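You operate a simulated robot arm through the tools that you are given. There is no shell and no other tool. Be economical: measure what you need, move in short steps, check, and stop when the job is done.

Carry out the task below with a simulated robot arm. There is one attempt and no reset: what you move stays moved.

Task
Measure both blocks beside the trays; put the thin one in the red tray, the other in the blue tray.
Fine: gel the probe first and stand it back in its holder.

Only the result counts: the job must be done as asked and must still hold three seconds after the hand-in. Knocking over, shifting, dropping, spilling or breaking anything else fails it.

Robot
A 7-joint arm with a two-finger parallel gripper, fixed in place. Base frame: the origin is at the foot of the arm, x ahead of it, y to its left, z up. Units: mm, rad, N and s.
Its first joint turns from -2.897 to 2.897 rad. Payload 4.4 kg.
The TCP is the grasp point between the finger pads, 23 mm short of the fingertips. In the tool frame z runs along the fingers and y along their closing line. Largest opening 94 mm; finger width 38, thickness 10; the body of the gripper, 54 by 96 mm, starts 39 mm behind the TCP.
Orientation is told as [roll, pitch, yaw] about the base's x, y, z axes, in that order, counted from this pose: with the fingers straight down and closing along the base's y, the tool's x points along the base's -x, its y along +y and its z along -z.

Tools
- The arm moves only by the tool arm_command. Its argument "moves" is one flat list of numbers, 7 for each row, row after row: the finger opening in mm, from 0 to 94, then the shift along the tool's x, y, z in mm, then the turn, a rotation vector about the tool's x, y, z in rad. In form: [grip, tx, ty, tz, rx, ry, rz, grip, tx, ty, tz, rx, ry, rz, ...]. A call has 1 to 12 rows; each row is the pose to reach, as a shift and turn from the pose commanded when the call began, along the tool's axes at that moment. A row lasts 0.2 s, in which the tool goes at most 50 mm and 0.15 rad; a call with a longer step from one row to the next is refused whole, and so is a gripper value outside its range. Where a pose cannot be reached the arm comes as near as it can. A force on the tool above 40 N (or 10 N above the force at the start of the call, whichever is more), or a blocked arm, ends the call early, and 0.2 s more pass. The fingers move at their own pace (about 72 mm/s each) and stop on an object; they squeeze with about 44 N. The grip force told is the motor's: it shows also when the fingers shut on nothing. Time passes only in rows, and 0.2 s behind the last, so rows that repeat a pose let the fingers close. It gives the time, the measured TCP pose, the force on the tool (base axes), the opening and the grip force at its end, in the units of the frame above (readings bear some noise).
- Cameras (640 x 400 px; columns grow to the right, rows downward): "scene" is fixed at [38.4, 657.9, 1474.4]; the picture's right is [-0.55, -0.84, 0.00], its down [-0.34, 0.22, -0.91] and it looks along [0.76, -0.50, -0.41] (base axes); focal length 328 px, centre (320, 200). "wrist" rides on the gripper at [86, 16, -75] in the tool frame; the picture's right is [-0.18, 0.98, 0.00], its down [-0.58, -0.11, -0.81] and it looks along [-0.79, -0.15, 0.59] (tool axes); focal length 243 px, centre (320, 200). There is no depth. A picture from a camera that has moved, and an enlarged one, comes with that camera's place and axes in the base frame and with its lens. The place of the scene camera against the robot may be out by one fixed shift of up to 18 mm in any direction.
- get_image(camera): a new picture of that camera. It takes no simulated time.
- inspect(camera, box): a new picture of the part [left, top, right, bottom] of that camera's present view, enlarged. It takes no simulated time.
- close_job(): hands the job in; it is judged then, once.

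Go step by step. Nothing tells you positions but the pictures and the camera data: compare them with the known pose of the tool, close in by small moves and look again before you grip or let go. The budget is 120 turns and 84 pictures, counting those below and the enlarged ones. Unless the task says otherwise, let go and move clear before handing in, and close with one line.

The tools are called after "Request:" by a JSON object that holds its "api" and its "payload". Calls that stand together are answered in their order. arm_command: Moves the arm, as the interface text tells. Its arguments: {"type":"object","properties":{"moves":{"type":"array"}},"required":["moves"]} The other tools are called the same way: get_image (camera) takes a picture; inspect (camera, box) takes an enlarged picture of a part of a camera's view; close_job () hands the job in.

At the start:

```text
t: 0.0
tool_pos: [668.4, 248.4, 1169.9]
tool_rot: [0.0, 0.0, 0.0]
wrist_force: [-0.1, 0.5, 0.5]
grip_width: 93.8
grasp_force: 0.1
```

scene: 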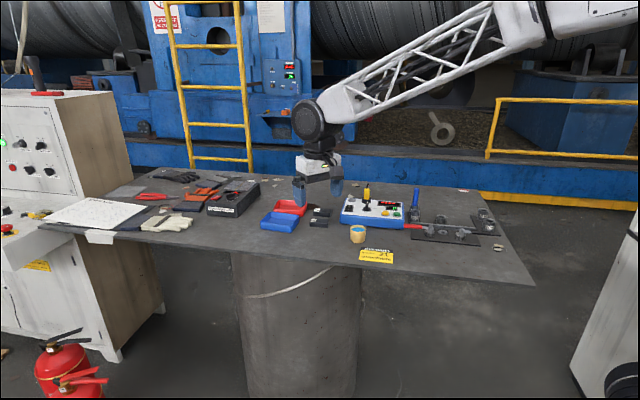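
wrist: 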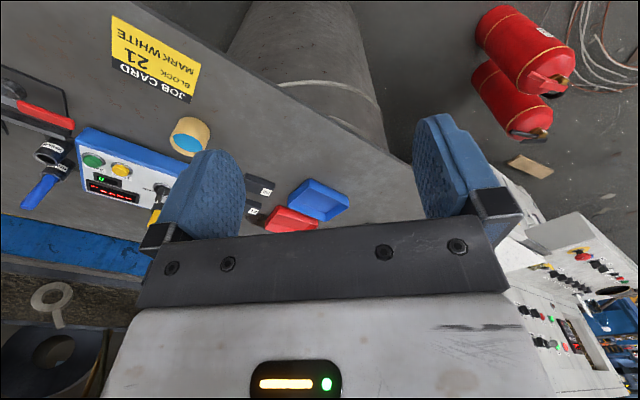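

I see a table with two trays, two dark blocks, an instrument with a probe in a holder, a gel pot and a job card. I'll look closer first.

Request:
{"api": "inspect", "payload": {"camera": "scene", "box": [250, 170, 410, 270]}}

Request:
{"api": "inspect", "payload": {"camera": "scene", "box": [330, 170, 510, 270]}}

Request:
{"api": "inspect", "payload": {"camera": "wrist", "box": [0, 0, 360, 240]}}

```text
4.00 times, centred on (330, 220) of scene
camera zoom: at [38.4, 657.9, 1474.4], right [-0.55, -0.84, 0.0], down [-0.34, 0.22, -0.91], along [0.76, -0.5, -0.41], focal length 1311 px, centre (280, 120)
```

zoom: 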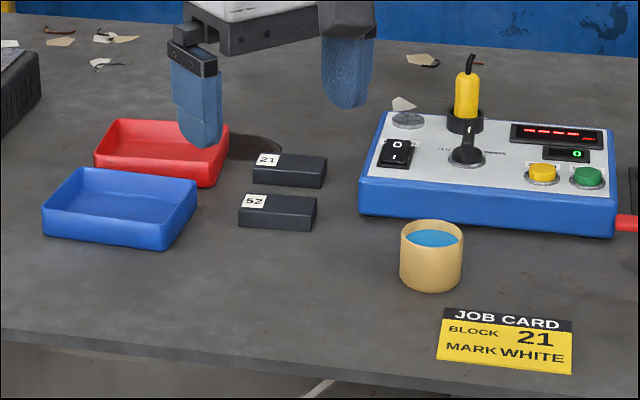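

```text
3.56 times, centred on (420, 220) of scene
camera zoom: at [38.4, 657.9, 1474.4], right [-0.55, -0.84, 0.0], down [-0.34, 0.22, -0.91], along [0.76, -0.5, -0.41], focal length 1166 px, centre (-36, 129)
```

zoom: 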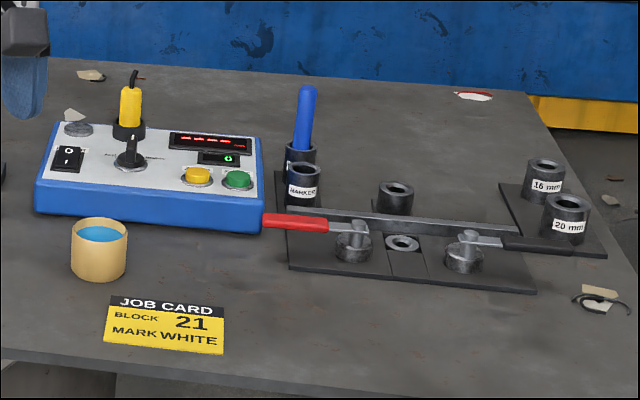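

```text
1.67 times, centred on (180, 120) of wrist
camera zoom: at [582.3, 264.0, 1242.2], right [0.18, 0.98, 0.0], down [0.58, -0.11, 0.81], along [0.79, -0.15, -0.59], focal length 404 px, centre (553, 333)
```

zoom: 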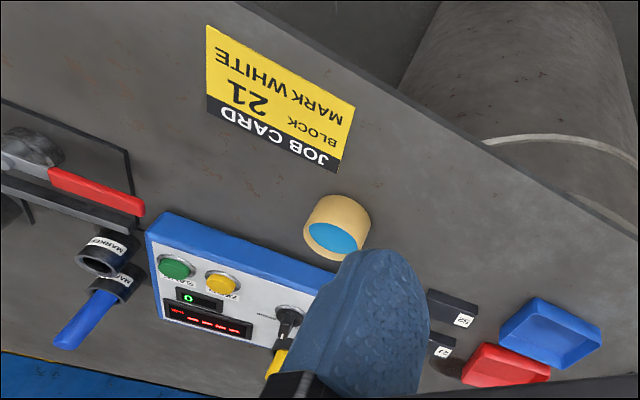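

The instrument seems to be a thickness gauge with lever, buttons and displays. I'll read its labels closer.

Request:
{"api": "inspect", "payload": {"camera": "scene", "box": [338, 180, 408, 232]}}

Request:
{"api": "inspect", "payload": {"camera": "wrist", "box": [70, 120, 190, 240]}}

```text
7.69 times, centred on (373, 206) of scene
camera zoom: at [38.4, 657.9, 1474.4], right [-0.55, -0.84, 0.0], down [-0.34, 0.22, -0.91], along [0.76, -0.5, -0.41], focal length 2522 px, centre (-88, 154)
```

zoom: 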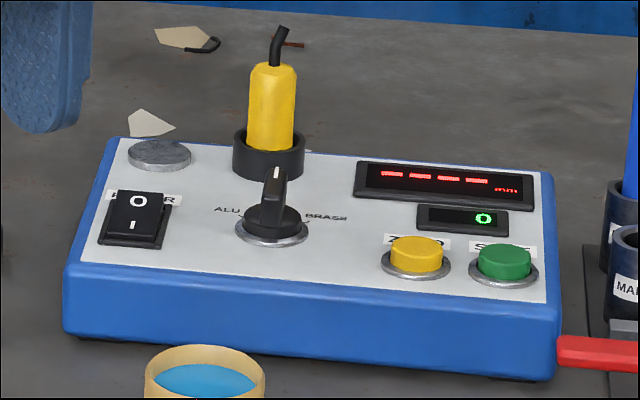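

```text
3.33 times, centred on (130, 180) of wrist
camera zoom: at [582.3, 264.0, 1242.2], right [0.18, 0.98, 0.0], down [0.58, -0.11, 0.81], along [0.79, -0.15, -0.59], focal length 809 px, centre (953, 267)
```

zoom: 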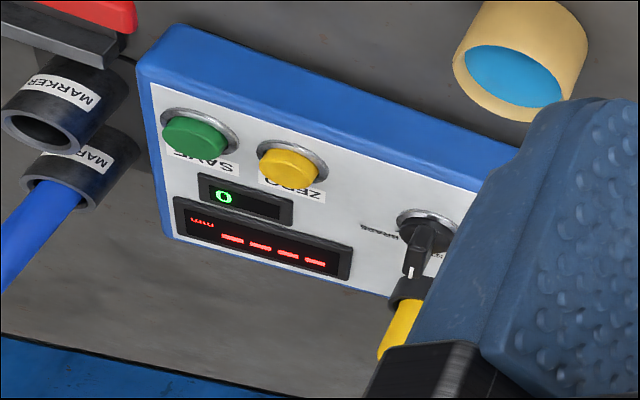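

The gauge has POWER, ALU/—/BRASS selector, ZERO, SAVE, a metal zero disc and the probe in a ring holder. I'll move sideways to see the whole set in front of the wrist camera.

Request:
{"api": "arm_command", "payload": {"moves": [94, 0, -45, 0, 0, 0, 0, 94, 0, -90, 0, 0, 0, 0, 94, 0, -135, 0, 0, 0, 0, 94, 0, -180, 0, 0, 0, 0, 94, 0, -225, 0, 0, 0, 0, 94, 0, -270, 0, 0, 0, 0, 94, 0, -300, 0, 0, 0, 0]}}

Request:
{"api": "get_image", "payload": {"camera": "wrist"}}

```text
t: 1.6
tool_pos: [667.2, -51.0, 1168.7]
tool_rot: [-0.001, -0.001, 0.0]
wrist_force: [-0.3, -1.0, -0.7]
grip_width: 94.2
grasp_force: 0.1
```

```text
76 pictures are left
camera wrist: at [580.8, -36.6, 1243.1], right [0.18, 0.98, 0.0], down [0.58, -0.11, 0.81], along [0.79, -0.15, -0.59], focal length 243 px, centre (320, 200)
```

wrist: 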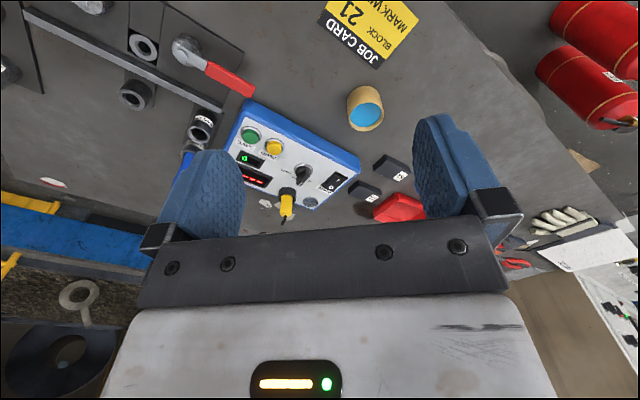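

Request:
{"api": "inspect", "payload": {"camera": "wrist", "box": [220, 70, 420, 230]}}

Request:
{"api": "inspect", "payload": {"camera": "scene", "box": [258, 185, 348, 245]}}

```text
2.50 times, centred on (320, 150) of wrist
camera zoom: at [580.8, -36.6, 1243.1], right [0.18, 0.98, 0.0], down [0.58, -0.11, 0.81], along [0.79, -0.15, -0.59], focal length 606 px, centre (320, 325)
```

zoom: 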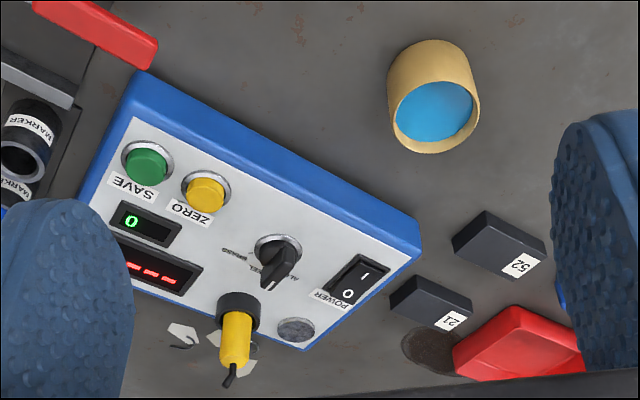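

```text
6.67 times, centred on (303, 215) of scene
camera zoom: at [38.4, 657.9, 1474.4], right [-0.55, -0.84, 0.0], down [-0.34, 0.22, -0.91], along [0.76, -0.5, -0.41], focal length 2186 px, centre (433, 100)
```

zoom: 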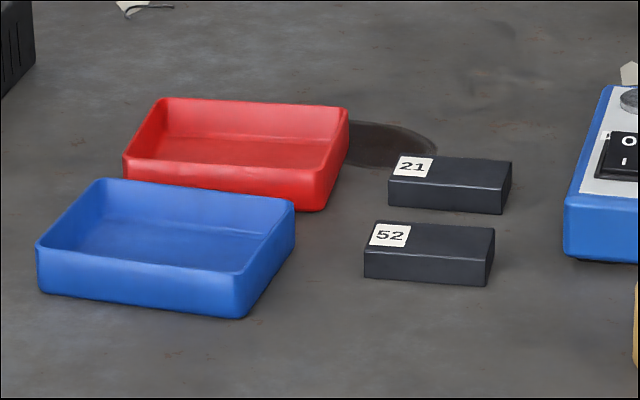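

The probe stands at about (942, −170), gel pot (808, −10), block 21 (1027, −18), block 52 (962, 41); the trays lie farther out. I'll tilt the tool outward for reach and test how far it goes, well above everything.

Request:
{"api": "arm_command", "payload": {"moves": [94, -45, 6, 10, 0, -0.12, 0, 94, -90, 12, 20, 0, -0.24, 0, 94, -135, 18, 30, 0, -0.36, 0, 94, -180, 24, 40, 0, -0.48, 0, 94, -225, 28, 45, 0, -0.6, 0, 94, -270, 31, 49, 0, -0.6, 0, 94, -315, 31, 49, 0, -0.6, 0, 94, -360, 31, 49, 0, -0.6, 0, 94, -360, 31, 90, 0, -0.6, 0, 94, -360, 31, 90, 0, -0.6, 0]}}

Request:
{"api": "get_image", "payload": {"camera": "wrist"}}

Request:
{"api": "get_image", "payload": {"camera": "scene"}}

```text
t: 3.8
tool_pos: [1027.1, -19.9, 1078.7]
tool_rot: [0.0, -0.602, 0.0]
wrist_force: [0.5, 0.8, 0.2]
grip_width: 94.0
grasp_force: 0.1
```

```text
73 pictures are left
camera wrist: at [913.0, -4.6, 1089.3], right [0.15, 0.98, 0.1], down [0.02, -0.11, 0.99], along [0.99, -0.15, -0.04], focal length 243 px, centre (320, 200)
```

wrist: 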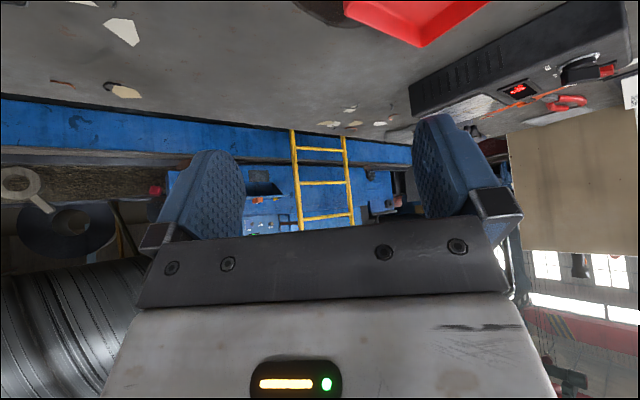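

```text
72 pictures are left
```

scene: 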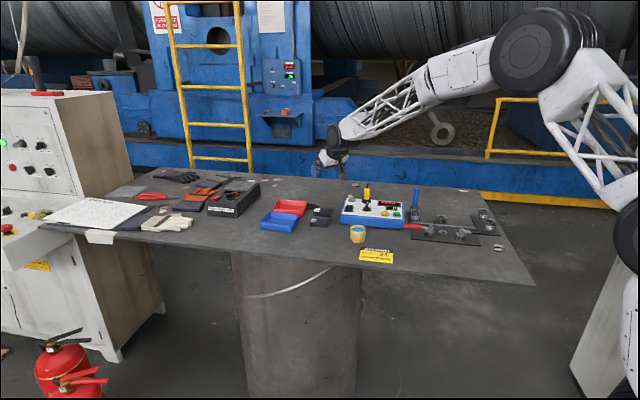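

Reach is fine at this tilt. I'll check if a smaller tilt (0.3) also reaches lower over block 21.

Request:
{"api": "arm_command", "payload": {"moves": [94, 15, 0, 22, 0, 0.1, 0, 94, 30, 0, 44, 0, 0.2, 0, 94, 44.6, 0, 65, 0, 0.3, 0, 94, 44.6, 0, 65, 0, 0.3, 0]}}

Request:
{"api": "get_image", "payload": {"camera": "wrist"}}

```text
t: 4.8
tool_pos: [1026.9, -18.5, 1000.7]
tool_rot: [-0.001, -0.3, -0.001]
wrist_force: [-0.7, 0.3, 0.4]
grip_width: 94.3
grasp_force: 0.0
```

```text
71 pictures are left
camera wrist: at [922.4, -4.0, 1045.4], right [0.18, 0.98, 0.05], down [0.32, -0.11, 0.94], along [0.93, -0.15, -0.33], focal length 243 px, centre (320, 200)
```

wrist: 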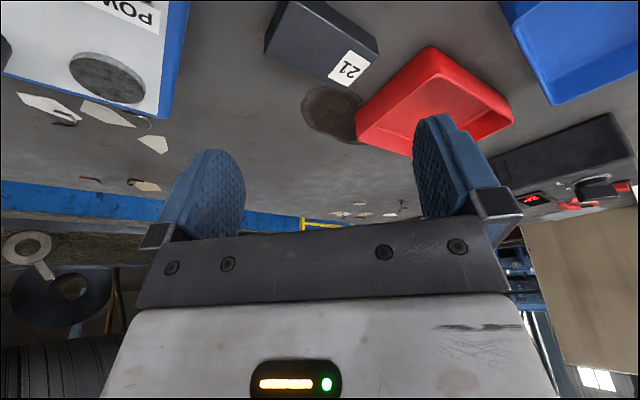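

Reachable with 0.3 tilt. I'll zoom in here to measure block 21 and red tray.

Request:
{"api": "inspect", "payload": {"camera": "wrist", "box": [220, 0, 420, 125]}}

Request:
{"api": "inspect", "payload": {"camera": "wrist", "box": [340, 0, 640, 190]}}

```text
3.20 times, centred on (320, 62) of wrist
camera zoom: at [922.4, -4.0, 1045.4], right [0.18, 0.98, 0.05], down [0.32, -0.11, 0.94], along [0.93, -0.15, -0.33], focal length 776 px, centre (320, 640)
```

zoom: 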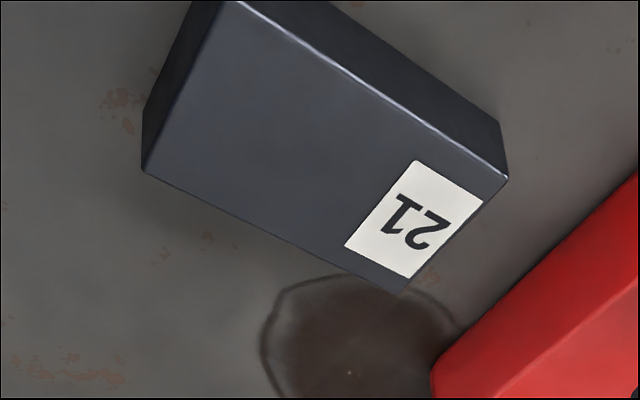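

```text
2.11 times, centred on (490, 95) of wrist
camera zoom: at [922.4, -4.0, 1045.4], right [0.18, 0.98, 0.05], down [0.32, -0.11, 0.94], along [0.93, -0.15, -0.33], focal length 511 px, centre (-38, 421)
```

zoom: 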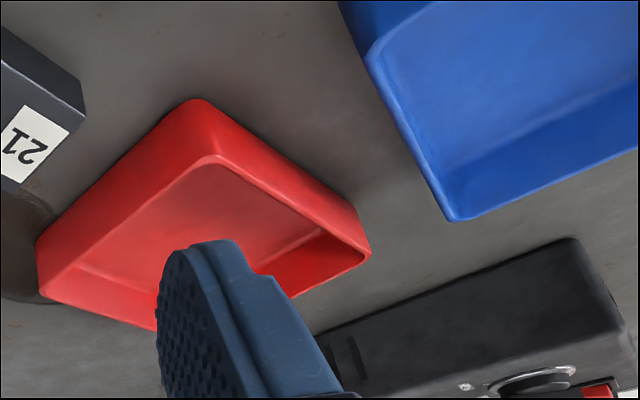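

Everything on the table is yawed about 46°. Block 21: centre ≈ (1046, −15), 66×38×17; red tray centre ≈ (1140, 77). Now I go back and look at the probe from behind.

Request:
{"api": "arm_command", "payload": {"moves": [94, 44, 0, -24, 0, 0, 0, 94, 88, 0, -48, 0, 0, 0, 94, 131.5, 0, -72, 0, 0, 0, 94, 131.5, -48, -72, 0, 0, 0, 94, 131.5, -96, -72, 0, 0, 0, 94, 131.5, -130, -72, 0, 0, 0, 94, 131.5, -152, -72, 0, 0, 0, 94, 131.5, -152, -72, 0, 0, 0]}}

Request:
{"api": "get_image", "payload": {"camera": "wrist"}}

Request:
{"api": "inspect", "payload": {"camera": "wrist", "box": [220, 0, 480, 200]}}

```text
refused: row 1 steps farther than a row can; nothing moved
```

```text
68 pictures are left
camera wrist: at [922.4, -4.0, 1045.4], right [0.18, 0.98, 0.05], down [0.32, -0.11, 0.94], along [0.93, -0.15, -0.33], focal length 243 px, centre (320, 200)
```

wrist: 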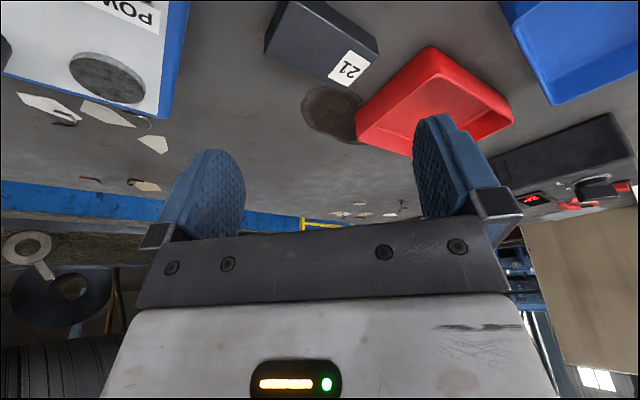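

```text
2.00 times, centred on (350, 100) of wrist
camera zoom: at [922.4, -4.0, 1045.4], right [0.18, 0.98, 0.05], down [0.32, -0.11, 0.94], along [0.93, -0.15, -0.33], focal length 485 px, centre (260, 400)
```

zoom: 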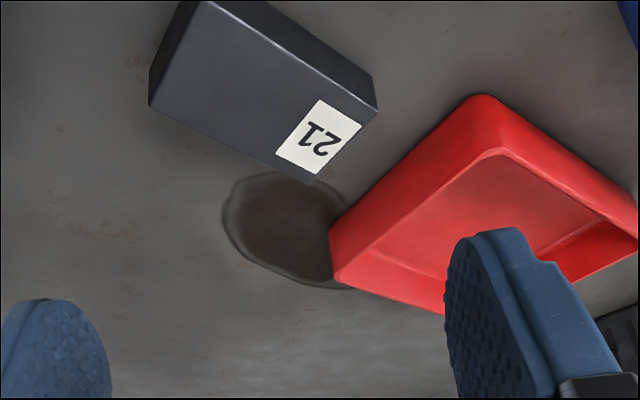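

The step was a touch too long; I'll repeat with shorter ones.

Request:
{"api": "arm_command", "payload": {"moves": [94, 33, 0, -18, 0, 0, 0, 94, 66, 0, -36, 0, 0, 0, 94, 99, 0, -54, 0, 0, 0, 94, 131.5, 0, -72, 0, 0, 0, 94, 131.5, -48, -72, 0, 0, 0, 94, 131.5, -96, -72, 0, 0, 0, 94, 131.5, -130, -72, 0, 0, 0, 94, 131.5, -152, -72, 0, 0, 0, 94, 131.5, -152, -72, 0, 0, 0]}}

Request:
{"api": "get_image", "payload": {"camera": "wrist"}}

```text
t: 6.8
tool_pos: [880.0, -171.2, 1030.2]
tool_rot: [-0.001, -0.301, 0.001]
wrist_force: [-0.3, 0.1, -1.0]
grip_width: 94.1
grasp_force: 0.1
```

```text
66 pictures are left
camera wrist: at [775.1, -157.3, 1074.3], right [0.18, 0.98, 0.05], down [0.32, -0.11, 0.94], along [0.93, -0.15, -0.33], focal length 243 px, centre (320, 200)
```

wrist: 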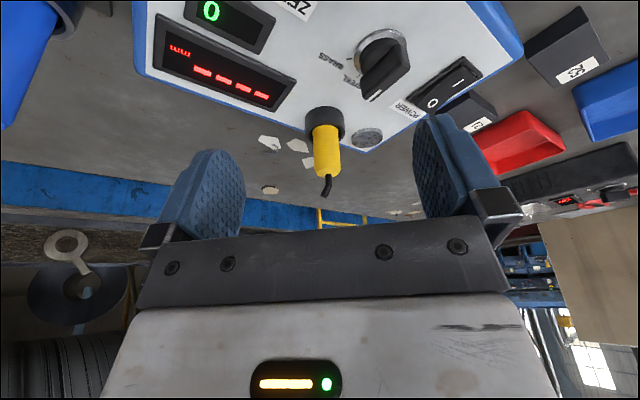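

Request:
{"api": "inspect", "payload": {"camera": "wrist", "box": [270, 80, 400, 210]}}

Request:
{"api": "inspect", "payload": {"camera": "wrist", "box": [340, 0, 640, 190]}}

```text
3.08 times, centred on (335, 145) of wrist
camera zoom: at [775.1, -157.3, 1074.3], right [0.18, 0.98, 0.05], down [0.32, -0.11, 0.94], along [0.93, -0.15, -0.33], focal length 746 px, centre (274, 369)
```

zoom: 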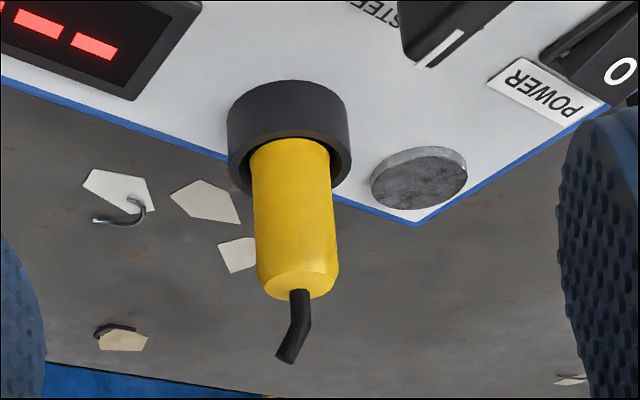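

```text
2.11 times, centred on (490, 95) of wrist
camera zoom: at [775.1, -157.3, 1074.3], right [0.18, 0.98, 0.05], down [0.32, -0.11, 0.94], along [0.93, -0.15, -0.33], focal length 511 px, centre (-38, 421)
```

zoom: 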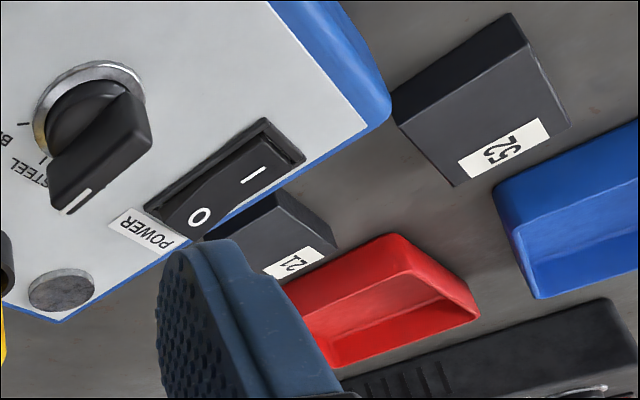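

The probe is around x 950–965, y −177, with its top near z 985; the depth isn't certain yet. I'll lower a little with narrower fingers for a second viewpoint.

Request:
{"api": "arm_command", "payload": {"moves": [55, 6, -3, 19, 0, 0, 0, 55, 11.8, -5, 38.2, 0, 0, 0, 55, 11.8, -5, 38.2, 0, 0, 0]}}

Request:
{"api": "get_image", "payload": {"camera": "wrist"}}

Request:
{"api": "inspect", "payload": {"camera": "wrist", "box": [250, 60, 410, 220]}}

Request:
{"api": "inspect", "payload": {"camera": "scene", "box": [320, 150, 420, 220]}}

```text
t: 7.6
tool_pos: [879.6, -176.6, 989.7]
tool_rot: [0.0, -0.301, -0.001]
wrist_force: [-0.7, -0.2, 0.0]
grip_width: 55.2
grasp_force: 0.1
```

```text
63 pictures are left
camera wrist: at [775.1, -161.9, 1035.0], right [0.18, 0.98, 0.06], down [0.32, -0.11, 0.94], along [0.93, -0.15, -0.33], focal length 243 px, centre (320, 200)
```

wrist: 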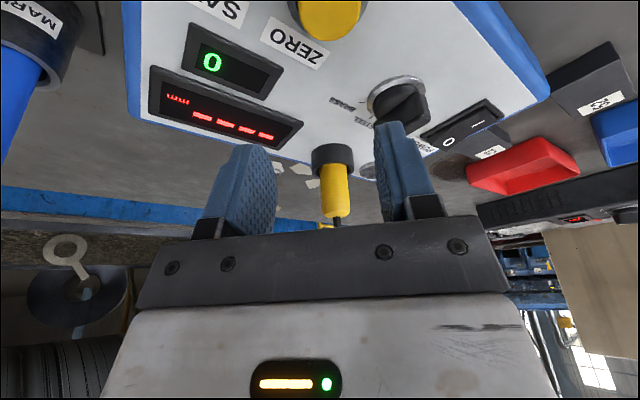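

```text
2.50 times, centred on (330, 140) of wrist
camera zoom: at [775.1, -161.9, 1035.0], right [0.18, 0.98, 0.06], down [0.32, -0.11, 0.94], along [0.93, -0.15, -0.33], focal length 606 px, centre (295, 350)
```

zoom: 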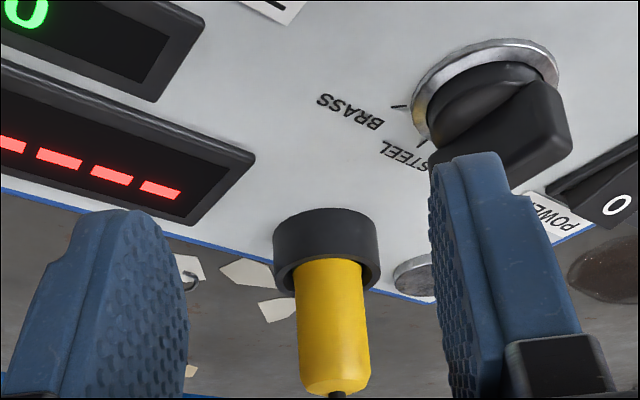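

```text
5.71 times, centred on (370, 185) of scene
camera zoom: at [38.4, 657.9, 1474.4], right [-0.55, -0.84, 0.0], down [-0.34, 0.22, -0.91], along [0.76, -0.5, -0.41], focal length 1873 px, centre (34, 286)
```

zoom: 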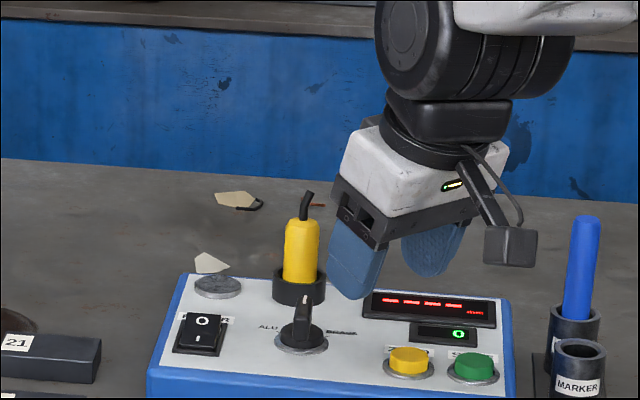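

Triangulated: probe axis ≈ (966, −179.5), yellow top ≈ 981, holder rim ≈ 938. I'll rise, tilt a bit more (0.45) so its cable stub clears the palm, and centre above it.

Request:
{"api": "arm_command", "payload": {"moves": [55, -7.4, 0, -24, 0, 0, 0, 55, -14.8, 0, -47.75, 0, -0.08, 0, 55, -42, -1, -40, 0, -0.15, 0, 55, -70, -2, -31, 0, -0.15, 0, 55, -96.9, -3.2, -22.3, 0, -0.15, 0, 55, -96.9, -3.2, -22.3, 0, -0.15, 0]}}

Request:
{"api": "get_image", "payload": {"camera": "wrist"}}

Request:
{"api": "inspect", "payload": {"camera": "scene", "box": [320, 150, 420, 220]}}

```text
t: 9.0
tool_pos: [966.8, -181.2, 1042.1]
tool_rot: [-0.001, -0.448, 0.001]
wrist_force: [0.2, 0.2, 0.1]
grip_width: 55.1
grasp_force: 0.1
```

```text
60 pictures are left
camera wrist: at [858.0, -166.8, 1070.7], right [0.17, 0.98, 0.08], down [0.17, -0.11, 0.98], along [0.97, -0.15, -0.19], focal length 243 px, centre (320, 200)
```

wrist: 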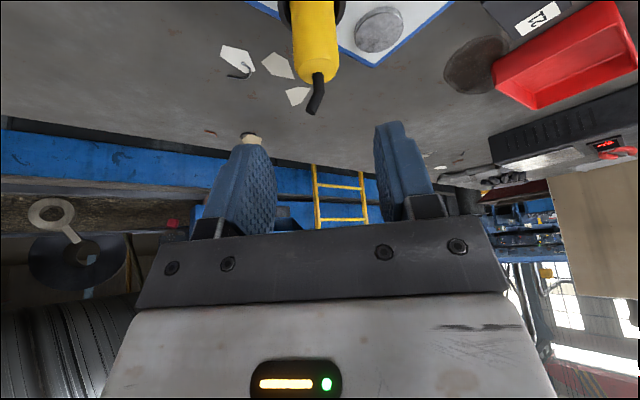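

```text
5.71 times, centred on (370, 185) of scene
camera zoom: at [38.4, 657.9, 1474.4], right [-0.55, -0.84, 0.0], down [-0.34, 0.22, -0.91], along [0.76, -0.5, -0.41], focal length 1873 px, centre (34, 286)
```

zoom: 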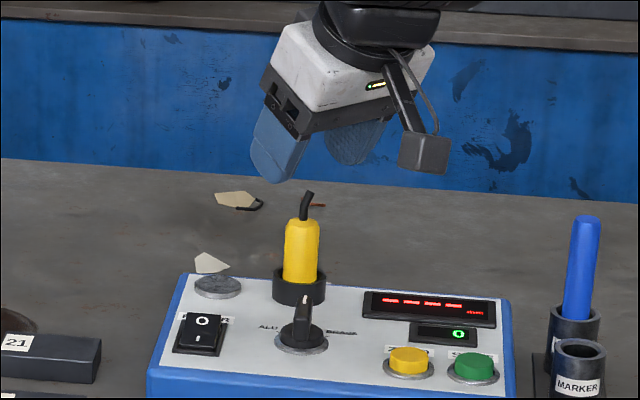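

Aligned within a few mm above the probe. Lowering part way and checking.

Request:
{"api": "arm_command", "payload": {"moves": [55, 8, 0.5, 19, 0, 0, 0, 55, 16.5, 1, 38.7, 0, 0, 0, 55, 16.5, 1, 38.7, 0, 0, 0]}}

Request:
{"api": "get_image", "payload": {"camera": "wrist"}}

```text
t: 9.8
tool_pos: [967.7, -177.8, 1000.7]
tool_rot: [-0.001, -0.452, -0.001]
wrist_force: [0.0, 0.0, -0.6]
grip_width: 55.1
grasp_force: 0.2
```

```text
58 pictures are left
camera wrist: at [857.9, -163.6, 1028.6], right [0.17, 0.98, 0.08], down [0.17, -0.11, 0.98], along [0.97, -0.15, -0.19], focal length 243 px, centre (320, 200)
```

wrist: 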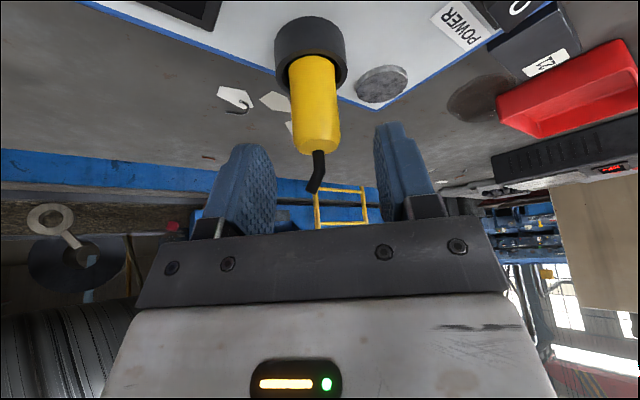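

Probe axis refined to about (971, −180.5). Lowering to grasp height 970 and checking before closing.

Request:
{"api": "arm_command", "payload": {"moves": [55, 3, -2.5, 10, 0, 0, 0, 55, 7, -2.5, 20, 0, 0, 0, 55, 10.8, -2.5, 29.2, 0, 0, 0, 55, 10.8, -2.5, 29.2, 0, 0, 0]}}

Request:
{"api": "get_image", "payload": {"camera": "wrist"}}

Request:
{"api": "inspect", "payload": {"camera": "scene", "box": [330, 160, 410, 220]}}

```text
t: 10.8
tool_pos: [972.3, -180.9, 968.7]
tool_rot: [0.001, -0.449, -0.001]
wrist_force: [-0.6, -0.4, 1.1]
grip_width: 55.0
grasp_force: 0.1
```

```text
57 pictures are left
camera wrist: at [861.5, -166.7, 996.7], right [0.17, 0.98, 0.08], down [0.17, -0.11, 0.98], along [0.97, -0.15, -0.19], focal length 243 px, centre (320, 200)
```

wrist: 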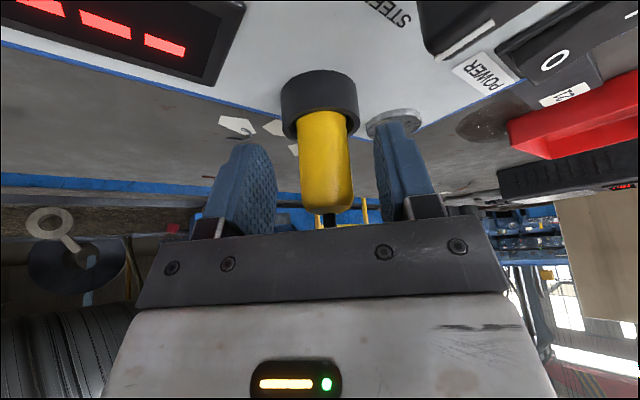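

```text
6.67 times, centred on (370, 190) of scene
camera zoom: at [38.4, 657.9, 1474.4], right [-0.55, -0.84, 0.0], down [-0.34, 0.22, -0.91], along [0.76, -0.5, -0.41], focal length 2186 px, centre (-13, 267)
```

zoom: 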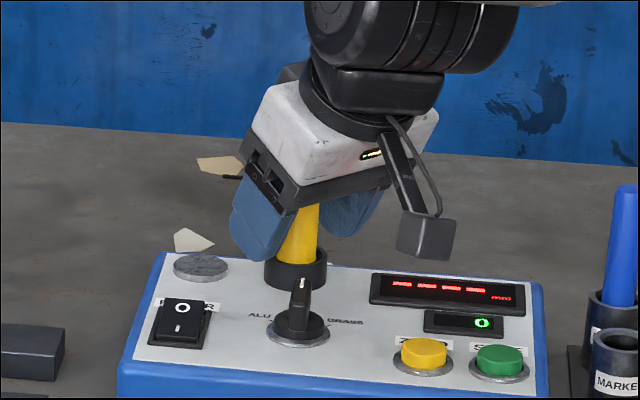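

Probe is centred between the fingers. Closing.

Request:
{"api": "arm_command", "payload": {"moves": [20, 0, 0, 0, 0, 0, 0, 10, 0, 0, 0, 0, 0, 0, 10, 0, 0, 0, 0, 0, 0, 10, 0, 0, 0, 0, 0, 0]}}

Request:
{"api": "get_image", "payload": {"camera": "wrist"}}

```text
t: 11.4
tool_pos: [972.0, -178.1, 968.7]
tool_rot: [0.004, -0.45, 0.003]
wrist_force: [-2.6, 10.7, 4.3]
grip_width: 36.8
grasp_force: 45.5
stopped in row 2: the force on the tool passed its limit (the readings are from after the stop); the commanded pose is now the measured one
```

```text
55 pictures are left
camera wrist: at [861.6, -163.6, 996.9], right [0.16, 0.98, 0.08], down [0.17, -0.11, 0.98], along [0.97, -0.15, -0.19], focal length 243 px, centre (320, 200)
```

wrist: 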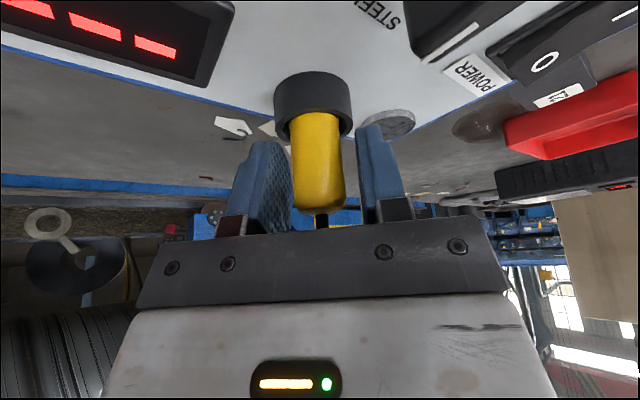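

One finger met first (probe or rim) about 4 mm off centre. I'll open slightly, rise 4 mm, shift −4 mm in y and look again.

Request:
{"api": "arm_command", "payload": {"moves": [46, 0, 0, 0, 0, 0, 0, 46, -1.7, -2, -3.6, 0, 0, 0, 46, -1.7, -4, -3.6, 0, 0, 0, 40, -1.7, -4, -3.6, 0, 0, 0, 36, -1.7, -4, -3.6, 0, 0, 0, 36, -1.7, -4, -3.6, 0, 0, 0]}}

Request:
{"api": "inspect", "payload": {"camera": "wrist", "box": [220, 60, 420, 230]}}

```text
t: 12.8
tool_pos: [972.0, -182.6, 971.3]
tool_rot: [0.002, -0.45, 0.003]
wrist_force: [0.3, 0.0, -0.2]
grip_width: 36.3
grasp_force: 0.1
```

```text
2.35 times, centred on (320, 145) of wrist
camera zoom: at [861.7, -168.6, 1000.2], right [0.16, 0.98, 0.08], down [0.17, -0.11, 0.98], along [0.97, -0.15, -0.19], focal length 571 px, centre (320, 329)
```

zoom: 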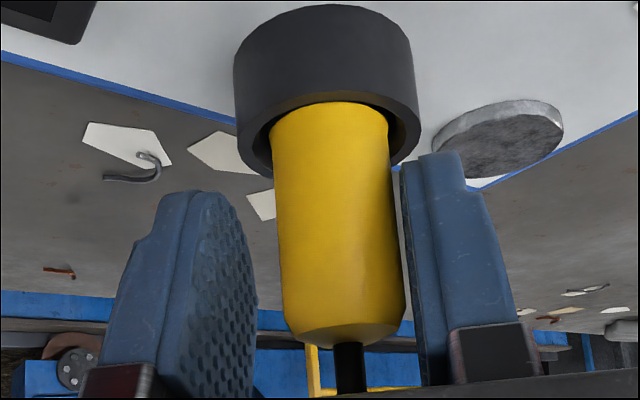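

The probe is about 3.5 mm to +y of the finger centre, and the earlier contact was likely the holder rim. I'll rise 5 mm more, centre, then close.

Request:
{"api": "arm_command", "payload": {"moves": [46, -2.2, 0, -4.5, 0, 0, 0, 46, -2.2, 3.5, -4.5, 0, 0, 0, 36, -2.2, 3.5, -4.5, 0, 0, 0, 30, -2.2, 3.5, -4.5, 0, 0, 0, 28, -2.2, 3.5, -4.5, 0, 0, 0, 28, -2.2, 3.5, -4.5, 0, 0, 0]}}

Request:
{"api": "inspect", "payload": {"camera": "wrist", "box": [220, 60, 420, 230]}}

```text
t: 14.2
tool_pos: [971.2, -180.1, 977.6]
tool_rot: [0.002, -0.449, -0.001]
wrist_force: [0.0, -1.2, 0.0]
grip_width: 28.1
grasp_force: 0.1
```

```text
2.35 times, centred on (320, 145) of wrist
camera zoom: at [861.5, -165.0, 1006.2], right [0.16, 0.98, 0.08], down [0.17, -0.11, 0.98], along [0.97, -0.15, -0.19], focal length 571 px, centre (320, 329)
```

zoom: 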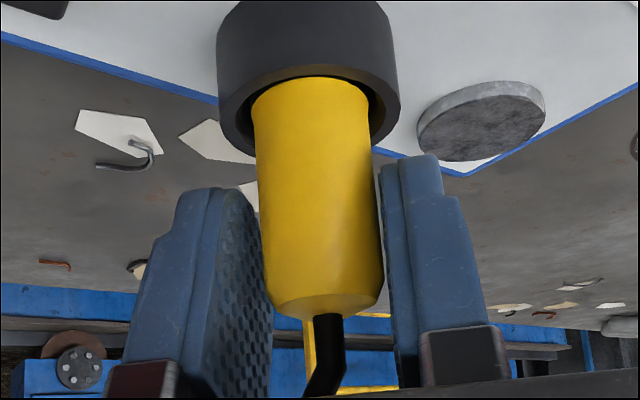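

Centred. Closing onto the probe.

Request:
{"api": "arm_command", "payload": {"moves": [20, 0, 0, 0, 0, 0, 0, 10, 0, 0, 0, 0, 0, 0, 10, 0, 0, 0, 0, 0, 0, 10, 0, 0, 0, 0, 0, 0]}}

```text
t: 15.2
tool_pos: [970.7, -178.5, 978.3]
tool_rot: [0.002, -0.451, -0.001]
wrist_force: [-0.3, 0.0, 0.9]
grip_width: 23.2
grasp_force: 44.5
```

Gripped (23.2 mm). Lifting straight up slowly.

Request:
{"api": "arm_command", "payload": {"moves": [10, -6.5, 0, -13.5, 0, 0, 0, 10, -13, 0, -27, 0, 0, 0, 10, -19.6, 0, -40.5, 0, 0, 0, 10, -26.1, 0, -54, 0, 0, 0, 10, -34.8, 0, -72, 0, 0, 0, 10, -34.8, 0, -72, 0, 0, 0]}}

Request:
{"api": "get_image", "payload": {"camera": "wrist"}}

Request:
{"api": "inspect", "payload": {"camera": "scene", "box": [310, 130, 430, 250]}}

```text
t: 16.6
tool_pos: [970.9, -178.9, 1058.0]
tool_rot: [0.001, -0.45, 0.0]
wrist_force: [0.6, -0.3, -1.2]
grip_width: 23.2
grasp_force: 44.0
```

```text
52 pictures are left
camera wrist: at [861.9, -165.0, 1086.3], right [0.16, 0.98, 0.08], down [0.17, -0.11, 0.98], along [0.97, -0.15, -0.19], focal length 243 px, centre (320, 200)
```

wrist: 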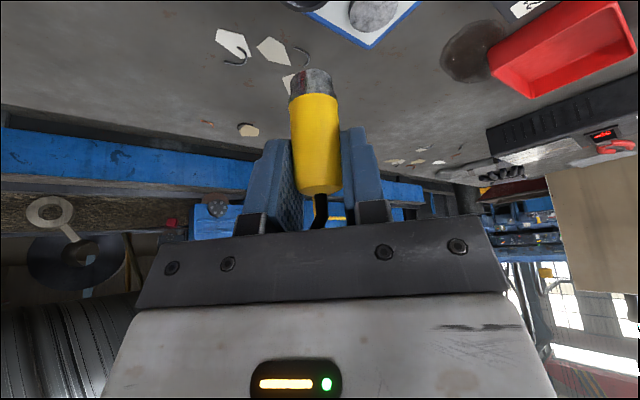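

```text
3.33 times, centred on (370, 190) of scene
camera zoom: at [38.4, 657.9, 1474.4], right [-0.55, -0.84, 0.0], down [-0.34, 0.22, -0.91], along [0.76, -0.5, -0.41], focal length 1093 px, centre (153, 233)
```

zoom: 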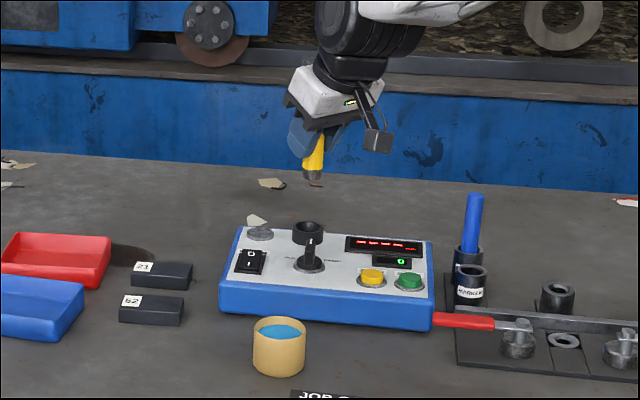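

Probe is held with its metal tip about 60 mm below the TCP. Now moving above and behind the gel pot to view it.

Request:
{"api": "arm_command", "payload": {"moves": [10, 28.4, 24.1, -13.7, 0, 0, 0, 10, 56.8, 48.3, -27.4, 0, 0, 0, 10, 85.2, 72.4, -41.1, 0, 0, 0, 10, 113.6, 96.6, -54.8, 0, 0, 0, 10, 142, 120.7, -68.5, 0, 0, 0, 10, 170.5, 144.9, -82.3, 0, 0, 0, 10, 198.9, 169, -96, 0, 0, 0, 10, 198.9, 169, -96, 0, 0, 0]}}

Request:
{"api": "get_image", "payload": {"camera": "wrist"}}

Request:
{"api": "inspect", "payload": {"camera": "wrist", "box": [240, 0, 440, 160]}}

```text
t: 18.4
tool_pos: [748.6, -12.6, 1059.1]
tool_rot: [0.001, -0.451, 0.002]
wrist_force: [-0.8, -0.6, -0.3]
grip_width: 23.1
grasp_force: 43.7
```

```text
50 pictures are left
camera wrist: at [638.4, 1.7, 1087.0], right [0.16, 0.98, 0.08], down [0.17, -0.11, 0.98], along [0.97, -0.15, -0.19], focal length 243 px, centre (320, 200)
```

wrist: 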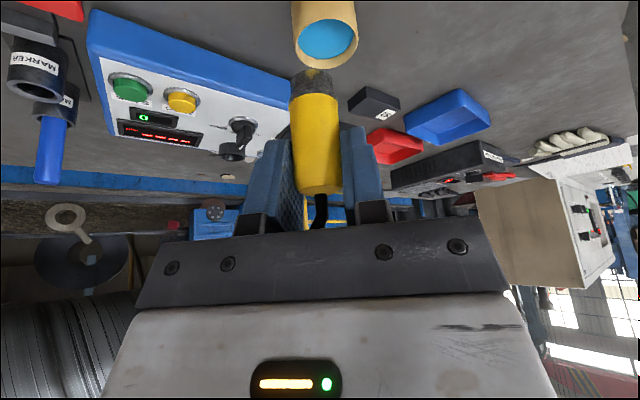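

```text
2.50 times, centred on (340, 80) of wrist
camera zoom: at [638.4, 1.7, 1087.0], right [0.16, 0.98, 0.08], down [0.17, -0.11, 0.98], along [0.97, -0.15, -0.19], focal length 606 px, centre (270, 500)
```

zoom: 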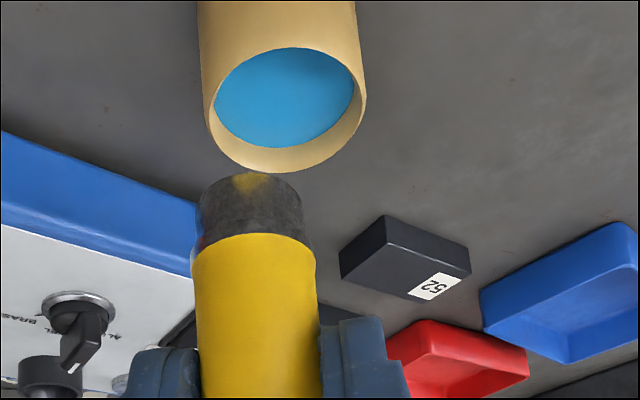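

Gel pot: centre ≈ (805, −9.5), rim z ≈ 928, gel about 921. Moving over it, tip 30 mm above the rim, then checking.

Request:
{"api": "arm_command", "payload": {"moves": [10, -25.2, 2, 12.2, 0, 0, 0, 10, -50.8, 3.6, 24.5, 0, 0, 0, 10, -42, 3.6, 42.5, 0, 0, 0, 10, -33.4, 3.6, 60.5, 0, 0, 0, 10, -33.4, 3.6, 60.5, 0, 0, 0]}}

Request:
{"api": "inspect", "payload": {"camera": "wrist", "box": [240, 0, 400, 120]}}

Request:
{"api": "inspect", "payload": {"camera": "scene", "box": [310, 170, 410, 250]}}

```text
t: 19.6
tool_pos: [807.7, -8.8, 1018.0]
tool_rot: [0.0, -0.451, 0.0]
wrist_force: [0.5, -0.3, -0.7]
grip_width: 23.2
grasp_force: 44.4
```

```text
3.33 times, centred on (320, 60) of wrist
camera zoom: at [697.8, 6.8, 1045.5], right [0.16, 0.98, 0.08], down [0.17, -0.11, 0.98], along [0.97, -0.15, -0.19], focal length 809 px, centre (320, 667)
```

zoom: 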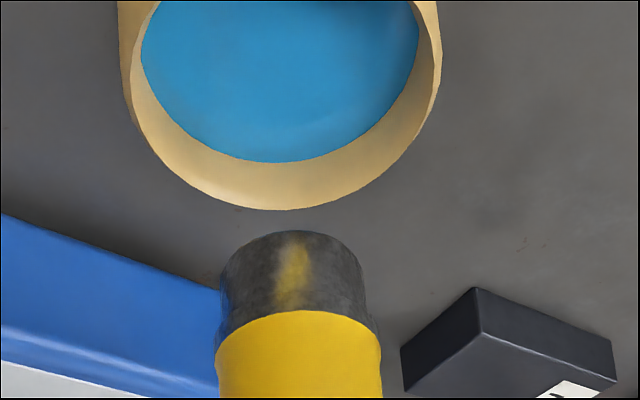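

```text
5.00 times, centred on (360, 210) of scene
camera zoom: at [38.4, 657.9, 1474.4], right [-0.55, -0.84, 0.0], down [-0.34, 0.22, -0.91], along [0.76, -0.5, -0.41], focal length 1639 px, centre (120, 150)
```

zoom: 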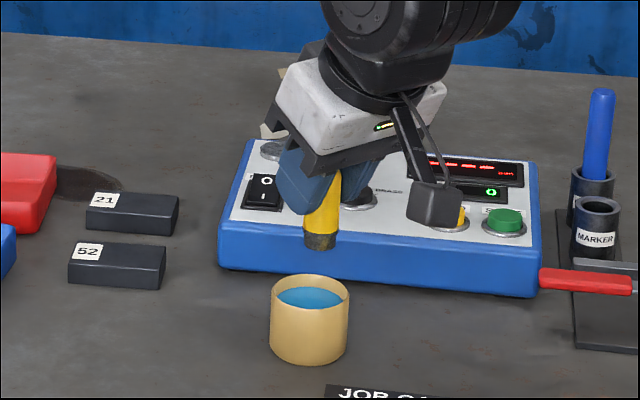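

Cross-checking views, the pot is nearer (815, −9.5) with rim about z 920. I'll correct and lower partially, then check in the scene view.

Request:
{"api": "arm_command", "payload": {"moves": [10, -5.7, 0.8, 2.7, 0, 0, 0, 10, 2, 0.8, 18.7, 0, 0, 0, 10, 7.3, 0.8, 29.7, 0, 0, 0, 10, 7.3, 0.8, 29.7, 0, 0, 0]}}

Request:
{"api": "inspect", "payload": {"camera": "scene", "box": [330, 200, 390, 248]}}

Request:
{"api": "inspect", "payload": {"camera": "wrist", "box": [240, 0, 400, 120]}}

```text
t: 20.6
tool_pos: [814.7, -6.2, 988.1]
tool_rot: [0.003, -0.449, -0.001]
wrist_force: [0.4, -0.3, -0.3]
grip_width: 22.9
grasp_force: 44.1
```

```text
8.33 times, centred on (360, 224) of scene
camera zoom: at [38.4, 657.9, 1474.4], right [-0.55, -0.84, 0.0], down [-0.34, 0.22, -0.91], along [0.76, -0.5, -0.41], focal length 2732 px, centre (-13, 0)
```

zoom: 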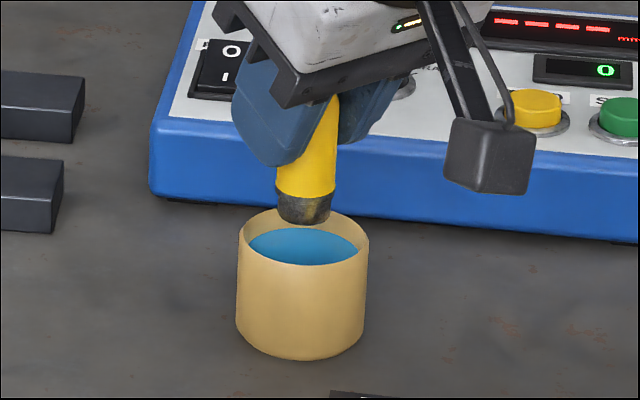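

```text
3.33 times, centred on (320, 60) of wrist
camera zoom: at [703.7, 8.5, 1017.1], right [0.16, 0.98, 0.08], down [0.17, -0.11, 0.98], along [0.97, -0.15, -0.19], focal length 809 px, centre (320, 667)
```

zoom: 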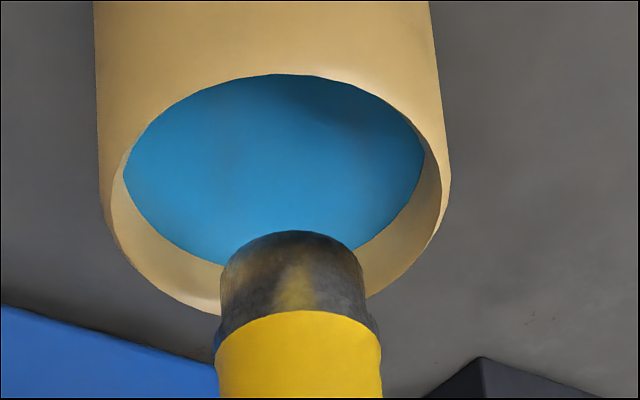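

Tip is over the pot's centre. Lowering the tip about 8 mm into the gel.

Request:
{"api": "arm_command", "payload": {"moves": [10, 3.5, -1.5, 7.2, 0, 0, 0, 10, 7, -1.5, 14.4, 0, 0, 0, 10, 10.4, -1.5, 21.6, 0, 0, 0, 10, 10.4, -1.5, 21.6, 0, 0, 0, 10, 10.4, -1.5, 21.6, 0, 0, 0]}}

Request:
{"api": "inspect", "payload": {"camera": "scene", "box": [330, 200, 390, 248]}}

```text
t: 21.8
tool_pos: [814.4, -8.2, 965.0]
tool_rot: [0.001, -0.455, 0.003]
wrist_force: [8.4, 3.8, 37.6]
grip_width: 23.4
grasp_force: 44.3
```

```text
8.33 times, centred on (360, 224) of scene
camera zoom: at [38.4, 657.9, 1474.4], right [-0.55, -0.84, 0.0], down [-0.34, 0.22, -0.91], along [0.76, -0.5, -0.41], focal length 2732 px, centre (-13, 0)
```

zoom: 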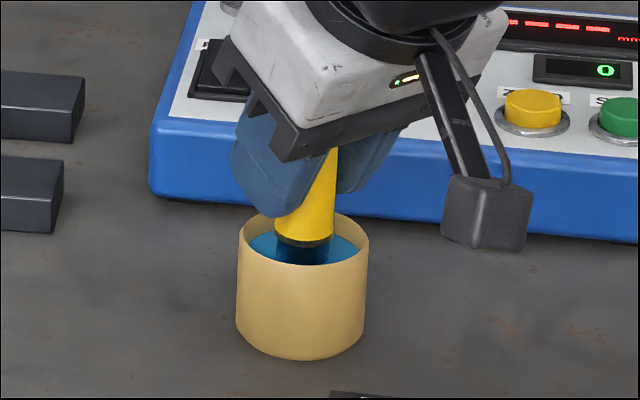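

The tip is well in the gel and touched the pot floor, so I lift straight out at once.

Request:
{"api": "arm_command", "payload": {"moves": [10, -3, 0, -6.3, 0, 0, 0, 10, -8.7, 0, -18, 0, 0, 0, 10, -17.4, 0, -36, 0, 0, 0, 10, -26.1, 0, -54, 0, 0, 0, 10, -34.8, 0, -72, 0, 0, 0, 10, -34.8, 0, -72, 0, 0, 0]}}

Request:
{"api": "inspect", "payload": {"camera": "wrist", "box": [240, 0, 400, 220]}}

Request:
{"api": "inspect", "payload": {"camera": "scene", "box": [310, 160, 410, 250]}}

```text
t: 23.2
tool_pos: [811.5, -6.2, 1043.5]
tool_rot: [0.002, -0.452, 0.0]
wrist_force: [0.5, -0.4, -0.9]
grip_width: 22.9
grasp_force: 43.7
```

```text
1.82 times, centred on (320, 110) of wrist
camera zoom: at [703.1, 7.7, 1071.7], right [0.16, 0.98, 0.08], down [0.17, -0.11, 0.98], along [0.97, -0.15, -0.19], focal length 441 px, centre (320, 364)
```

zoom: 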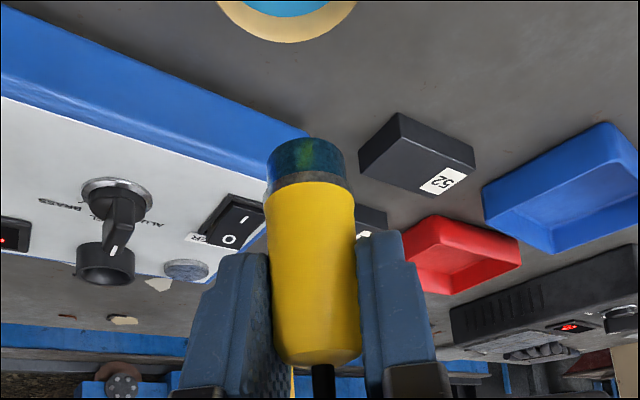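

```text
4.44 times, centred on (360, 205) of scene
camera zoom: at [38.4, 657.9, 1474.4], right [-0.55, -0.84, 0.0], down [-0.34, 0.22, -0.91], along [0.76, -0.5, -0.41], focal length 1457 px, centre (142, 178)
```

zoom: 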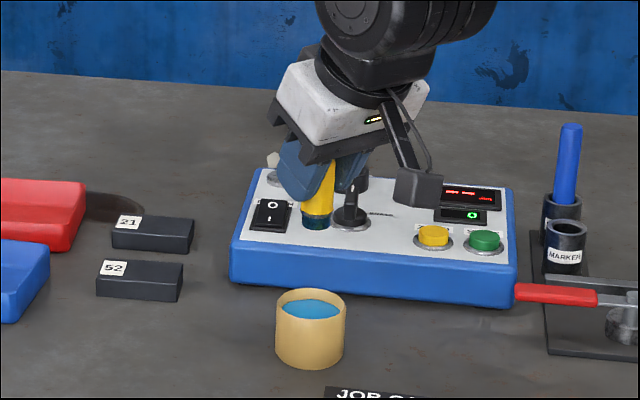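

Tip is gelled blue; it slid up about 4 mm in the grip, still firm (tip now ≈55 mm below TCP). Now a closer look at block 52.

Request:
{"api": "inspect", "payload": {"camera": "wrist", "box": [330, 60, 420, 120]}}

```text
6.67 times, centred on (375, 90) of wrist
camera zoom: at [703.1, 7.7, 1071.7], right [0.16, 0.98, 0.08], down [0.17, -0.11, 0.98], along [0.97, -0.15, -0.19], focal length 1618 px, centre (-47, 933)
```

zoom: 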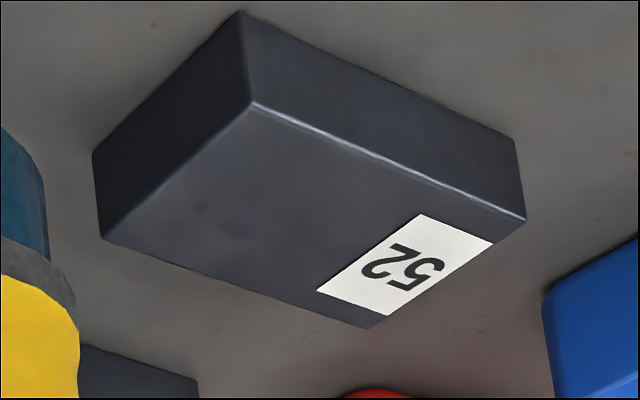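

Block 52: centre ≈ (975, 42), top z ≈ 897. Moving the probe above it, tip ~20 mm over the surface.

Request:
{"api": "arm_command", "payload": {"moves": [10, -36.8, 12.3, 17.8, 0, 0, 0, 10, -73.6, 24.6, 35.5, 0, 0, 0, 10, -110.4, 36.9, 53.3, 0, 0, 0, 10, -147.2, 49.2, 71.1, 0, 0, 0, 10, -131.3, 49.2, 104, 0, 0, 0, 10, -115.4, 49.2, 136.8, 0, 0, 0, 10, -115.4, 49.2, 136.8, 0, 0, 0]}}

Request:
{"api": "get_image", "payload": {"camera": "wrist"}}

Request:
{"api": "inspect", "payload": {"camera": "scene", "box": [280, 170, 400, 250]}}

```text
t: 24.8
tool_pos: [978.6, 43.9, 971.3]
tool_rot: [0.003, -0.449, 0.001]
wrist_force: [0.5, 0.7, -0.6]
grip_width: 22.9
grasp_force: 43.8
```

```text
40 pictures are left
camera wrist: at [868.2, 58.8, 999.7], right [0.16, 0.98, 0.08], down [0.17, -0.11, 0.98], along [0.97, -0.15, -0.19], focal length 243 px, centre (320, 200)
```

wrist: 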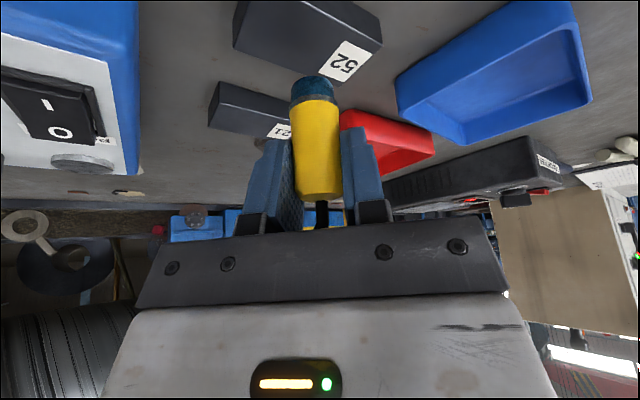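

```text
5.00 times, centred on (340, 210) of scene
camera zoom: at [38.4, 657.9, 1474.4], right [-0.55, -0.84, 0.0], down [-0.34, 0.22, -0.91], along [0.76, -0.5, -0.41], focal length 1639 px, centre (220, 150)
```

zoom: 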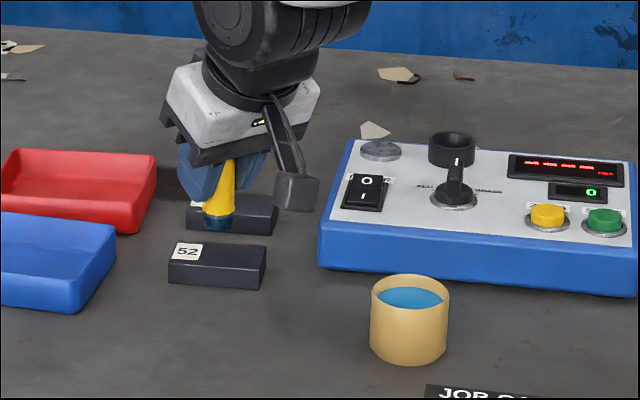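

Tip is nearly over the block's centre, a few mm far. Correcting slightly and lowering to just above the surface.

Request:
{"api": "arm_command", "payload": {"moves": [10, 5, 0.5, 6, 0, 0, 0, 10, 10.1, 1, 11.8, 0, 0, 0, 10, 10.1, 1, 11.8, 0, 0, 0]}}

Request:
{"api": "inspect", "payload": {"camera": "scene", "box": [300, 195, 360, 235]}}

Request:
{"api": "inspect", "payload": {"camera": "wrist", "box": [220, 0, 420, 125]}}

```text
t: 25.6
tool_pos: [972.9, 43.8, 955.8]
tool_rot: [0.001, -0.45, 0.002]
wrist_force: [-0.3, -0.4, -0.7]
grip_width: 23.0
grasp_force: 44.3
```

```text
10.00 times, centred on (330, 215) of scene
camera zoom: at [38.4, 657.9, 1474.4], right [-0.55, -0.84, 0.0], down [-0.34, 0.22, -0.91], along [0.76, -0.5, -0.41], focal length 3278 px, centre (220, 50)
```

zoom: 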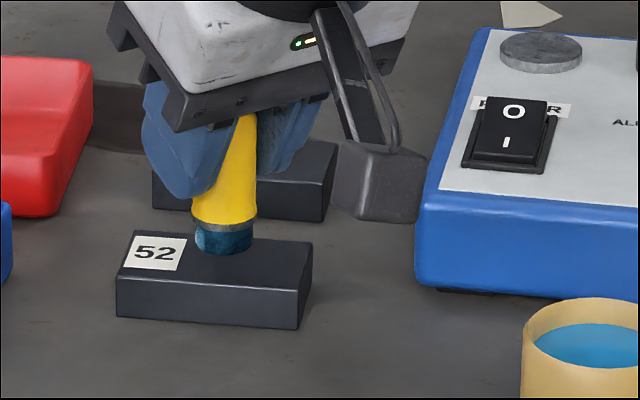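

```text
3.20 times, centred on (320, 62) of wrist
camera zoom: at [863.4, 58.6, 983.6], right [0.16, 0.98, 0.08], down [0.17, -0.11, 0.98], along [0.97, -0.15, -0.19], focal length 776 px, centre (320, 640)
```

zoom: 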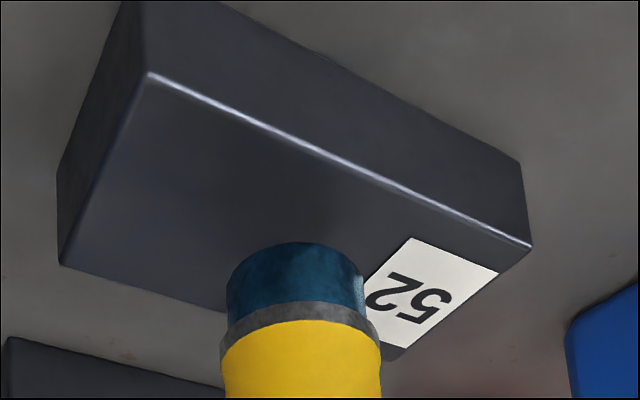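

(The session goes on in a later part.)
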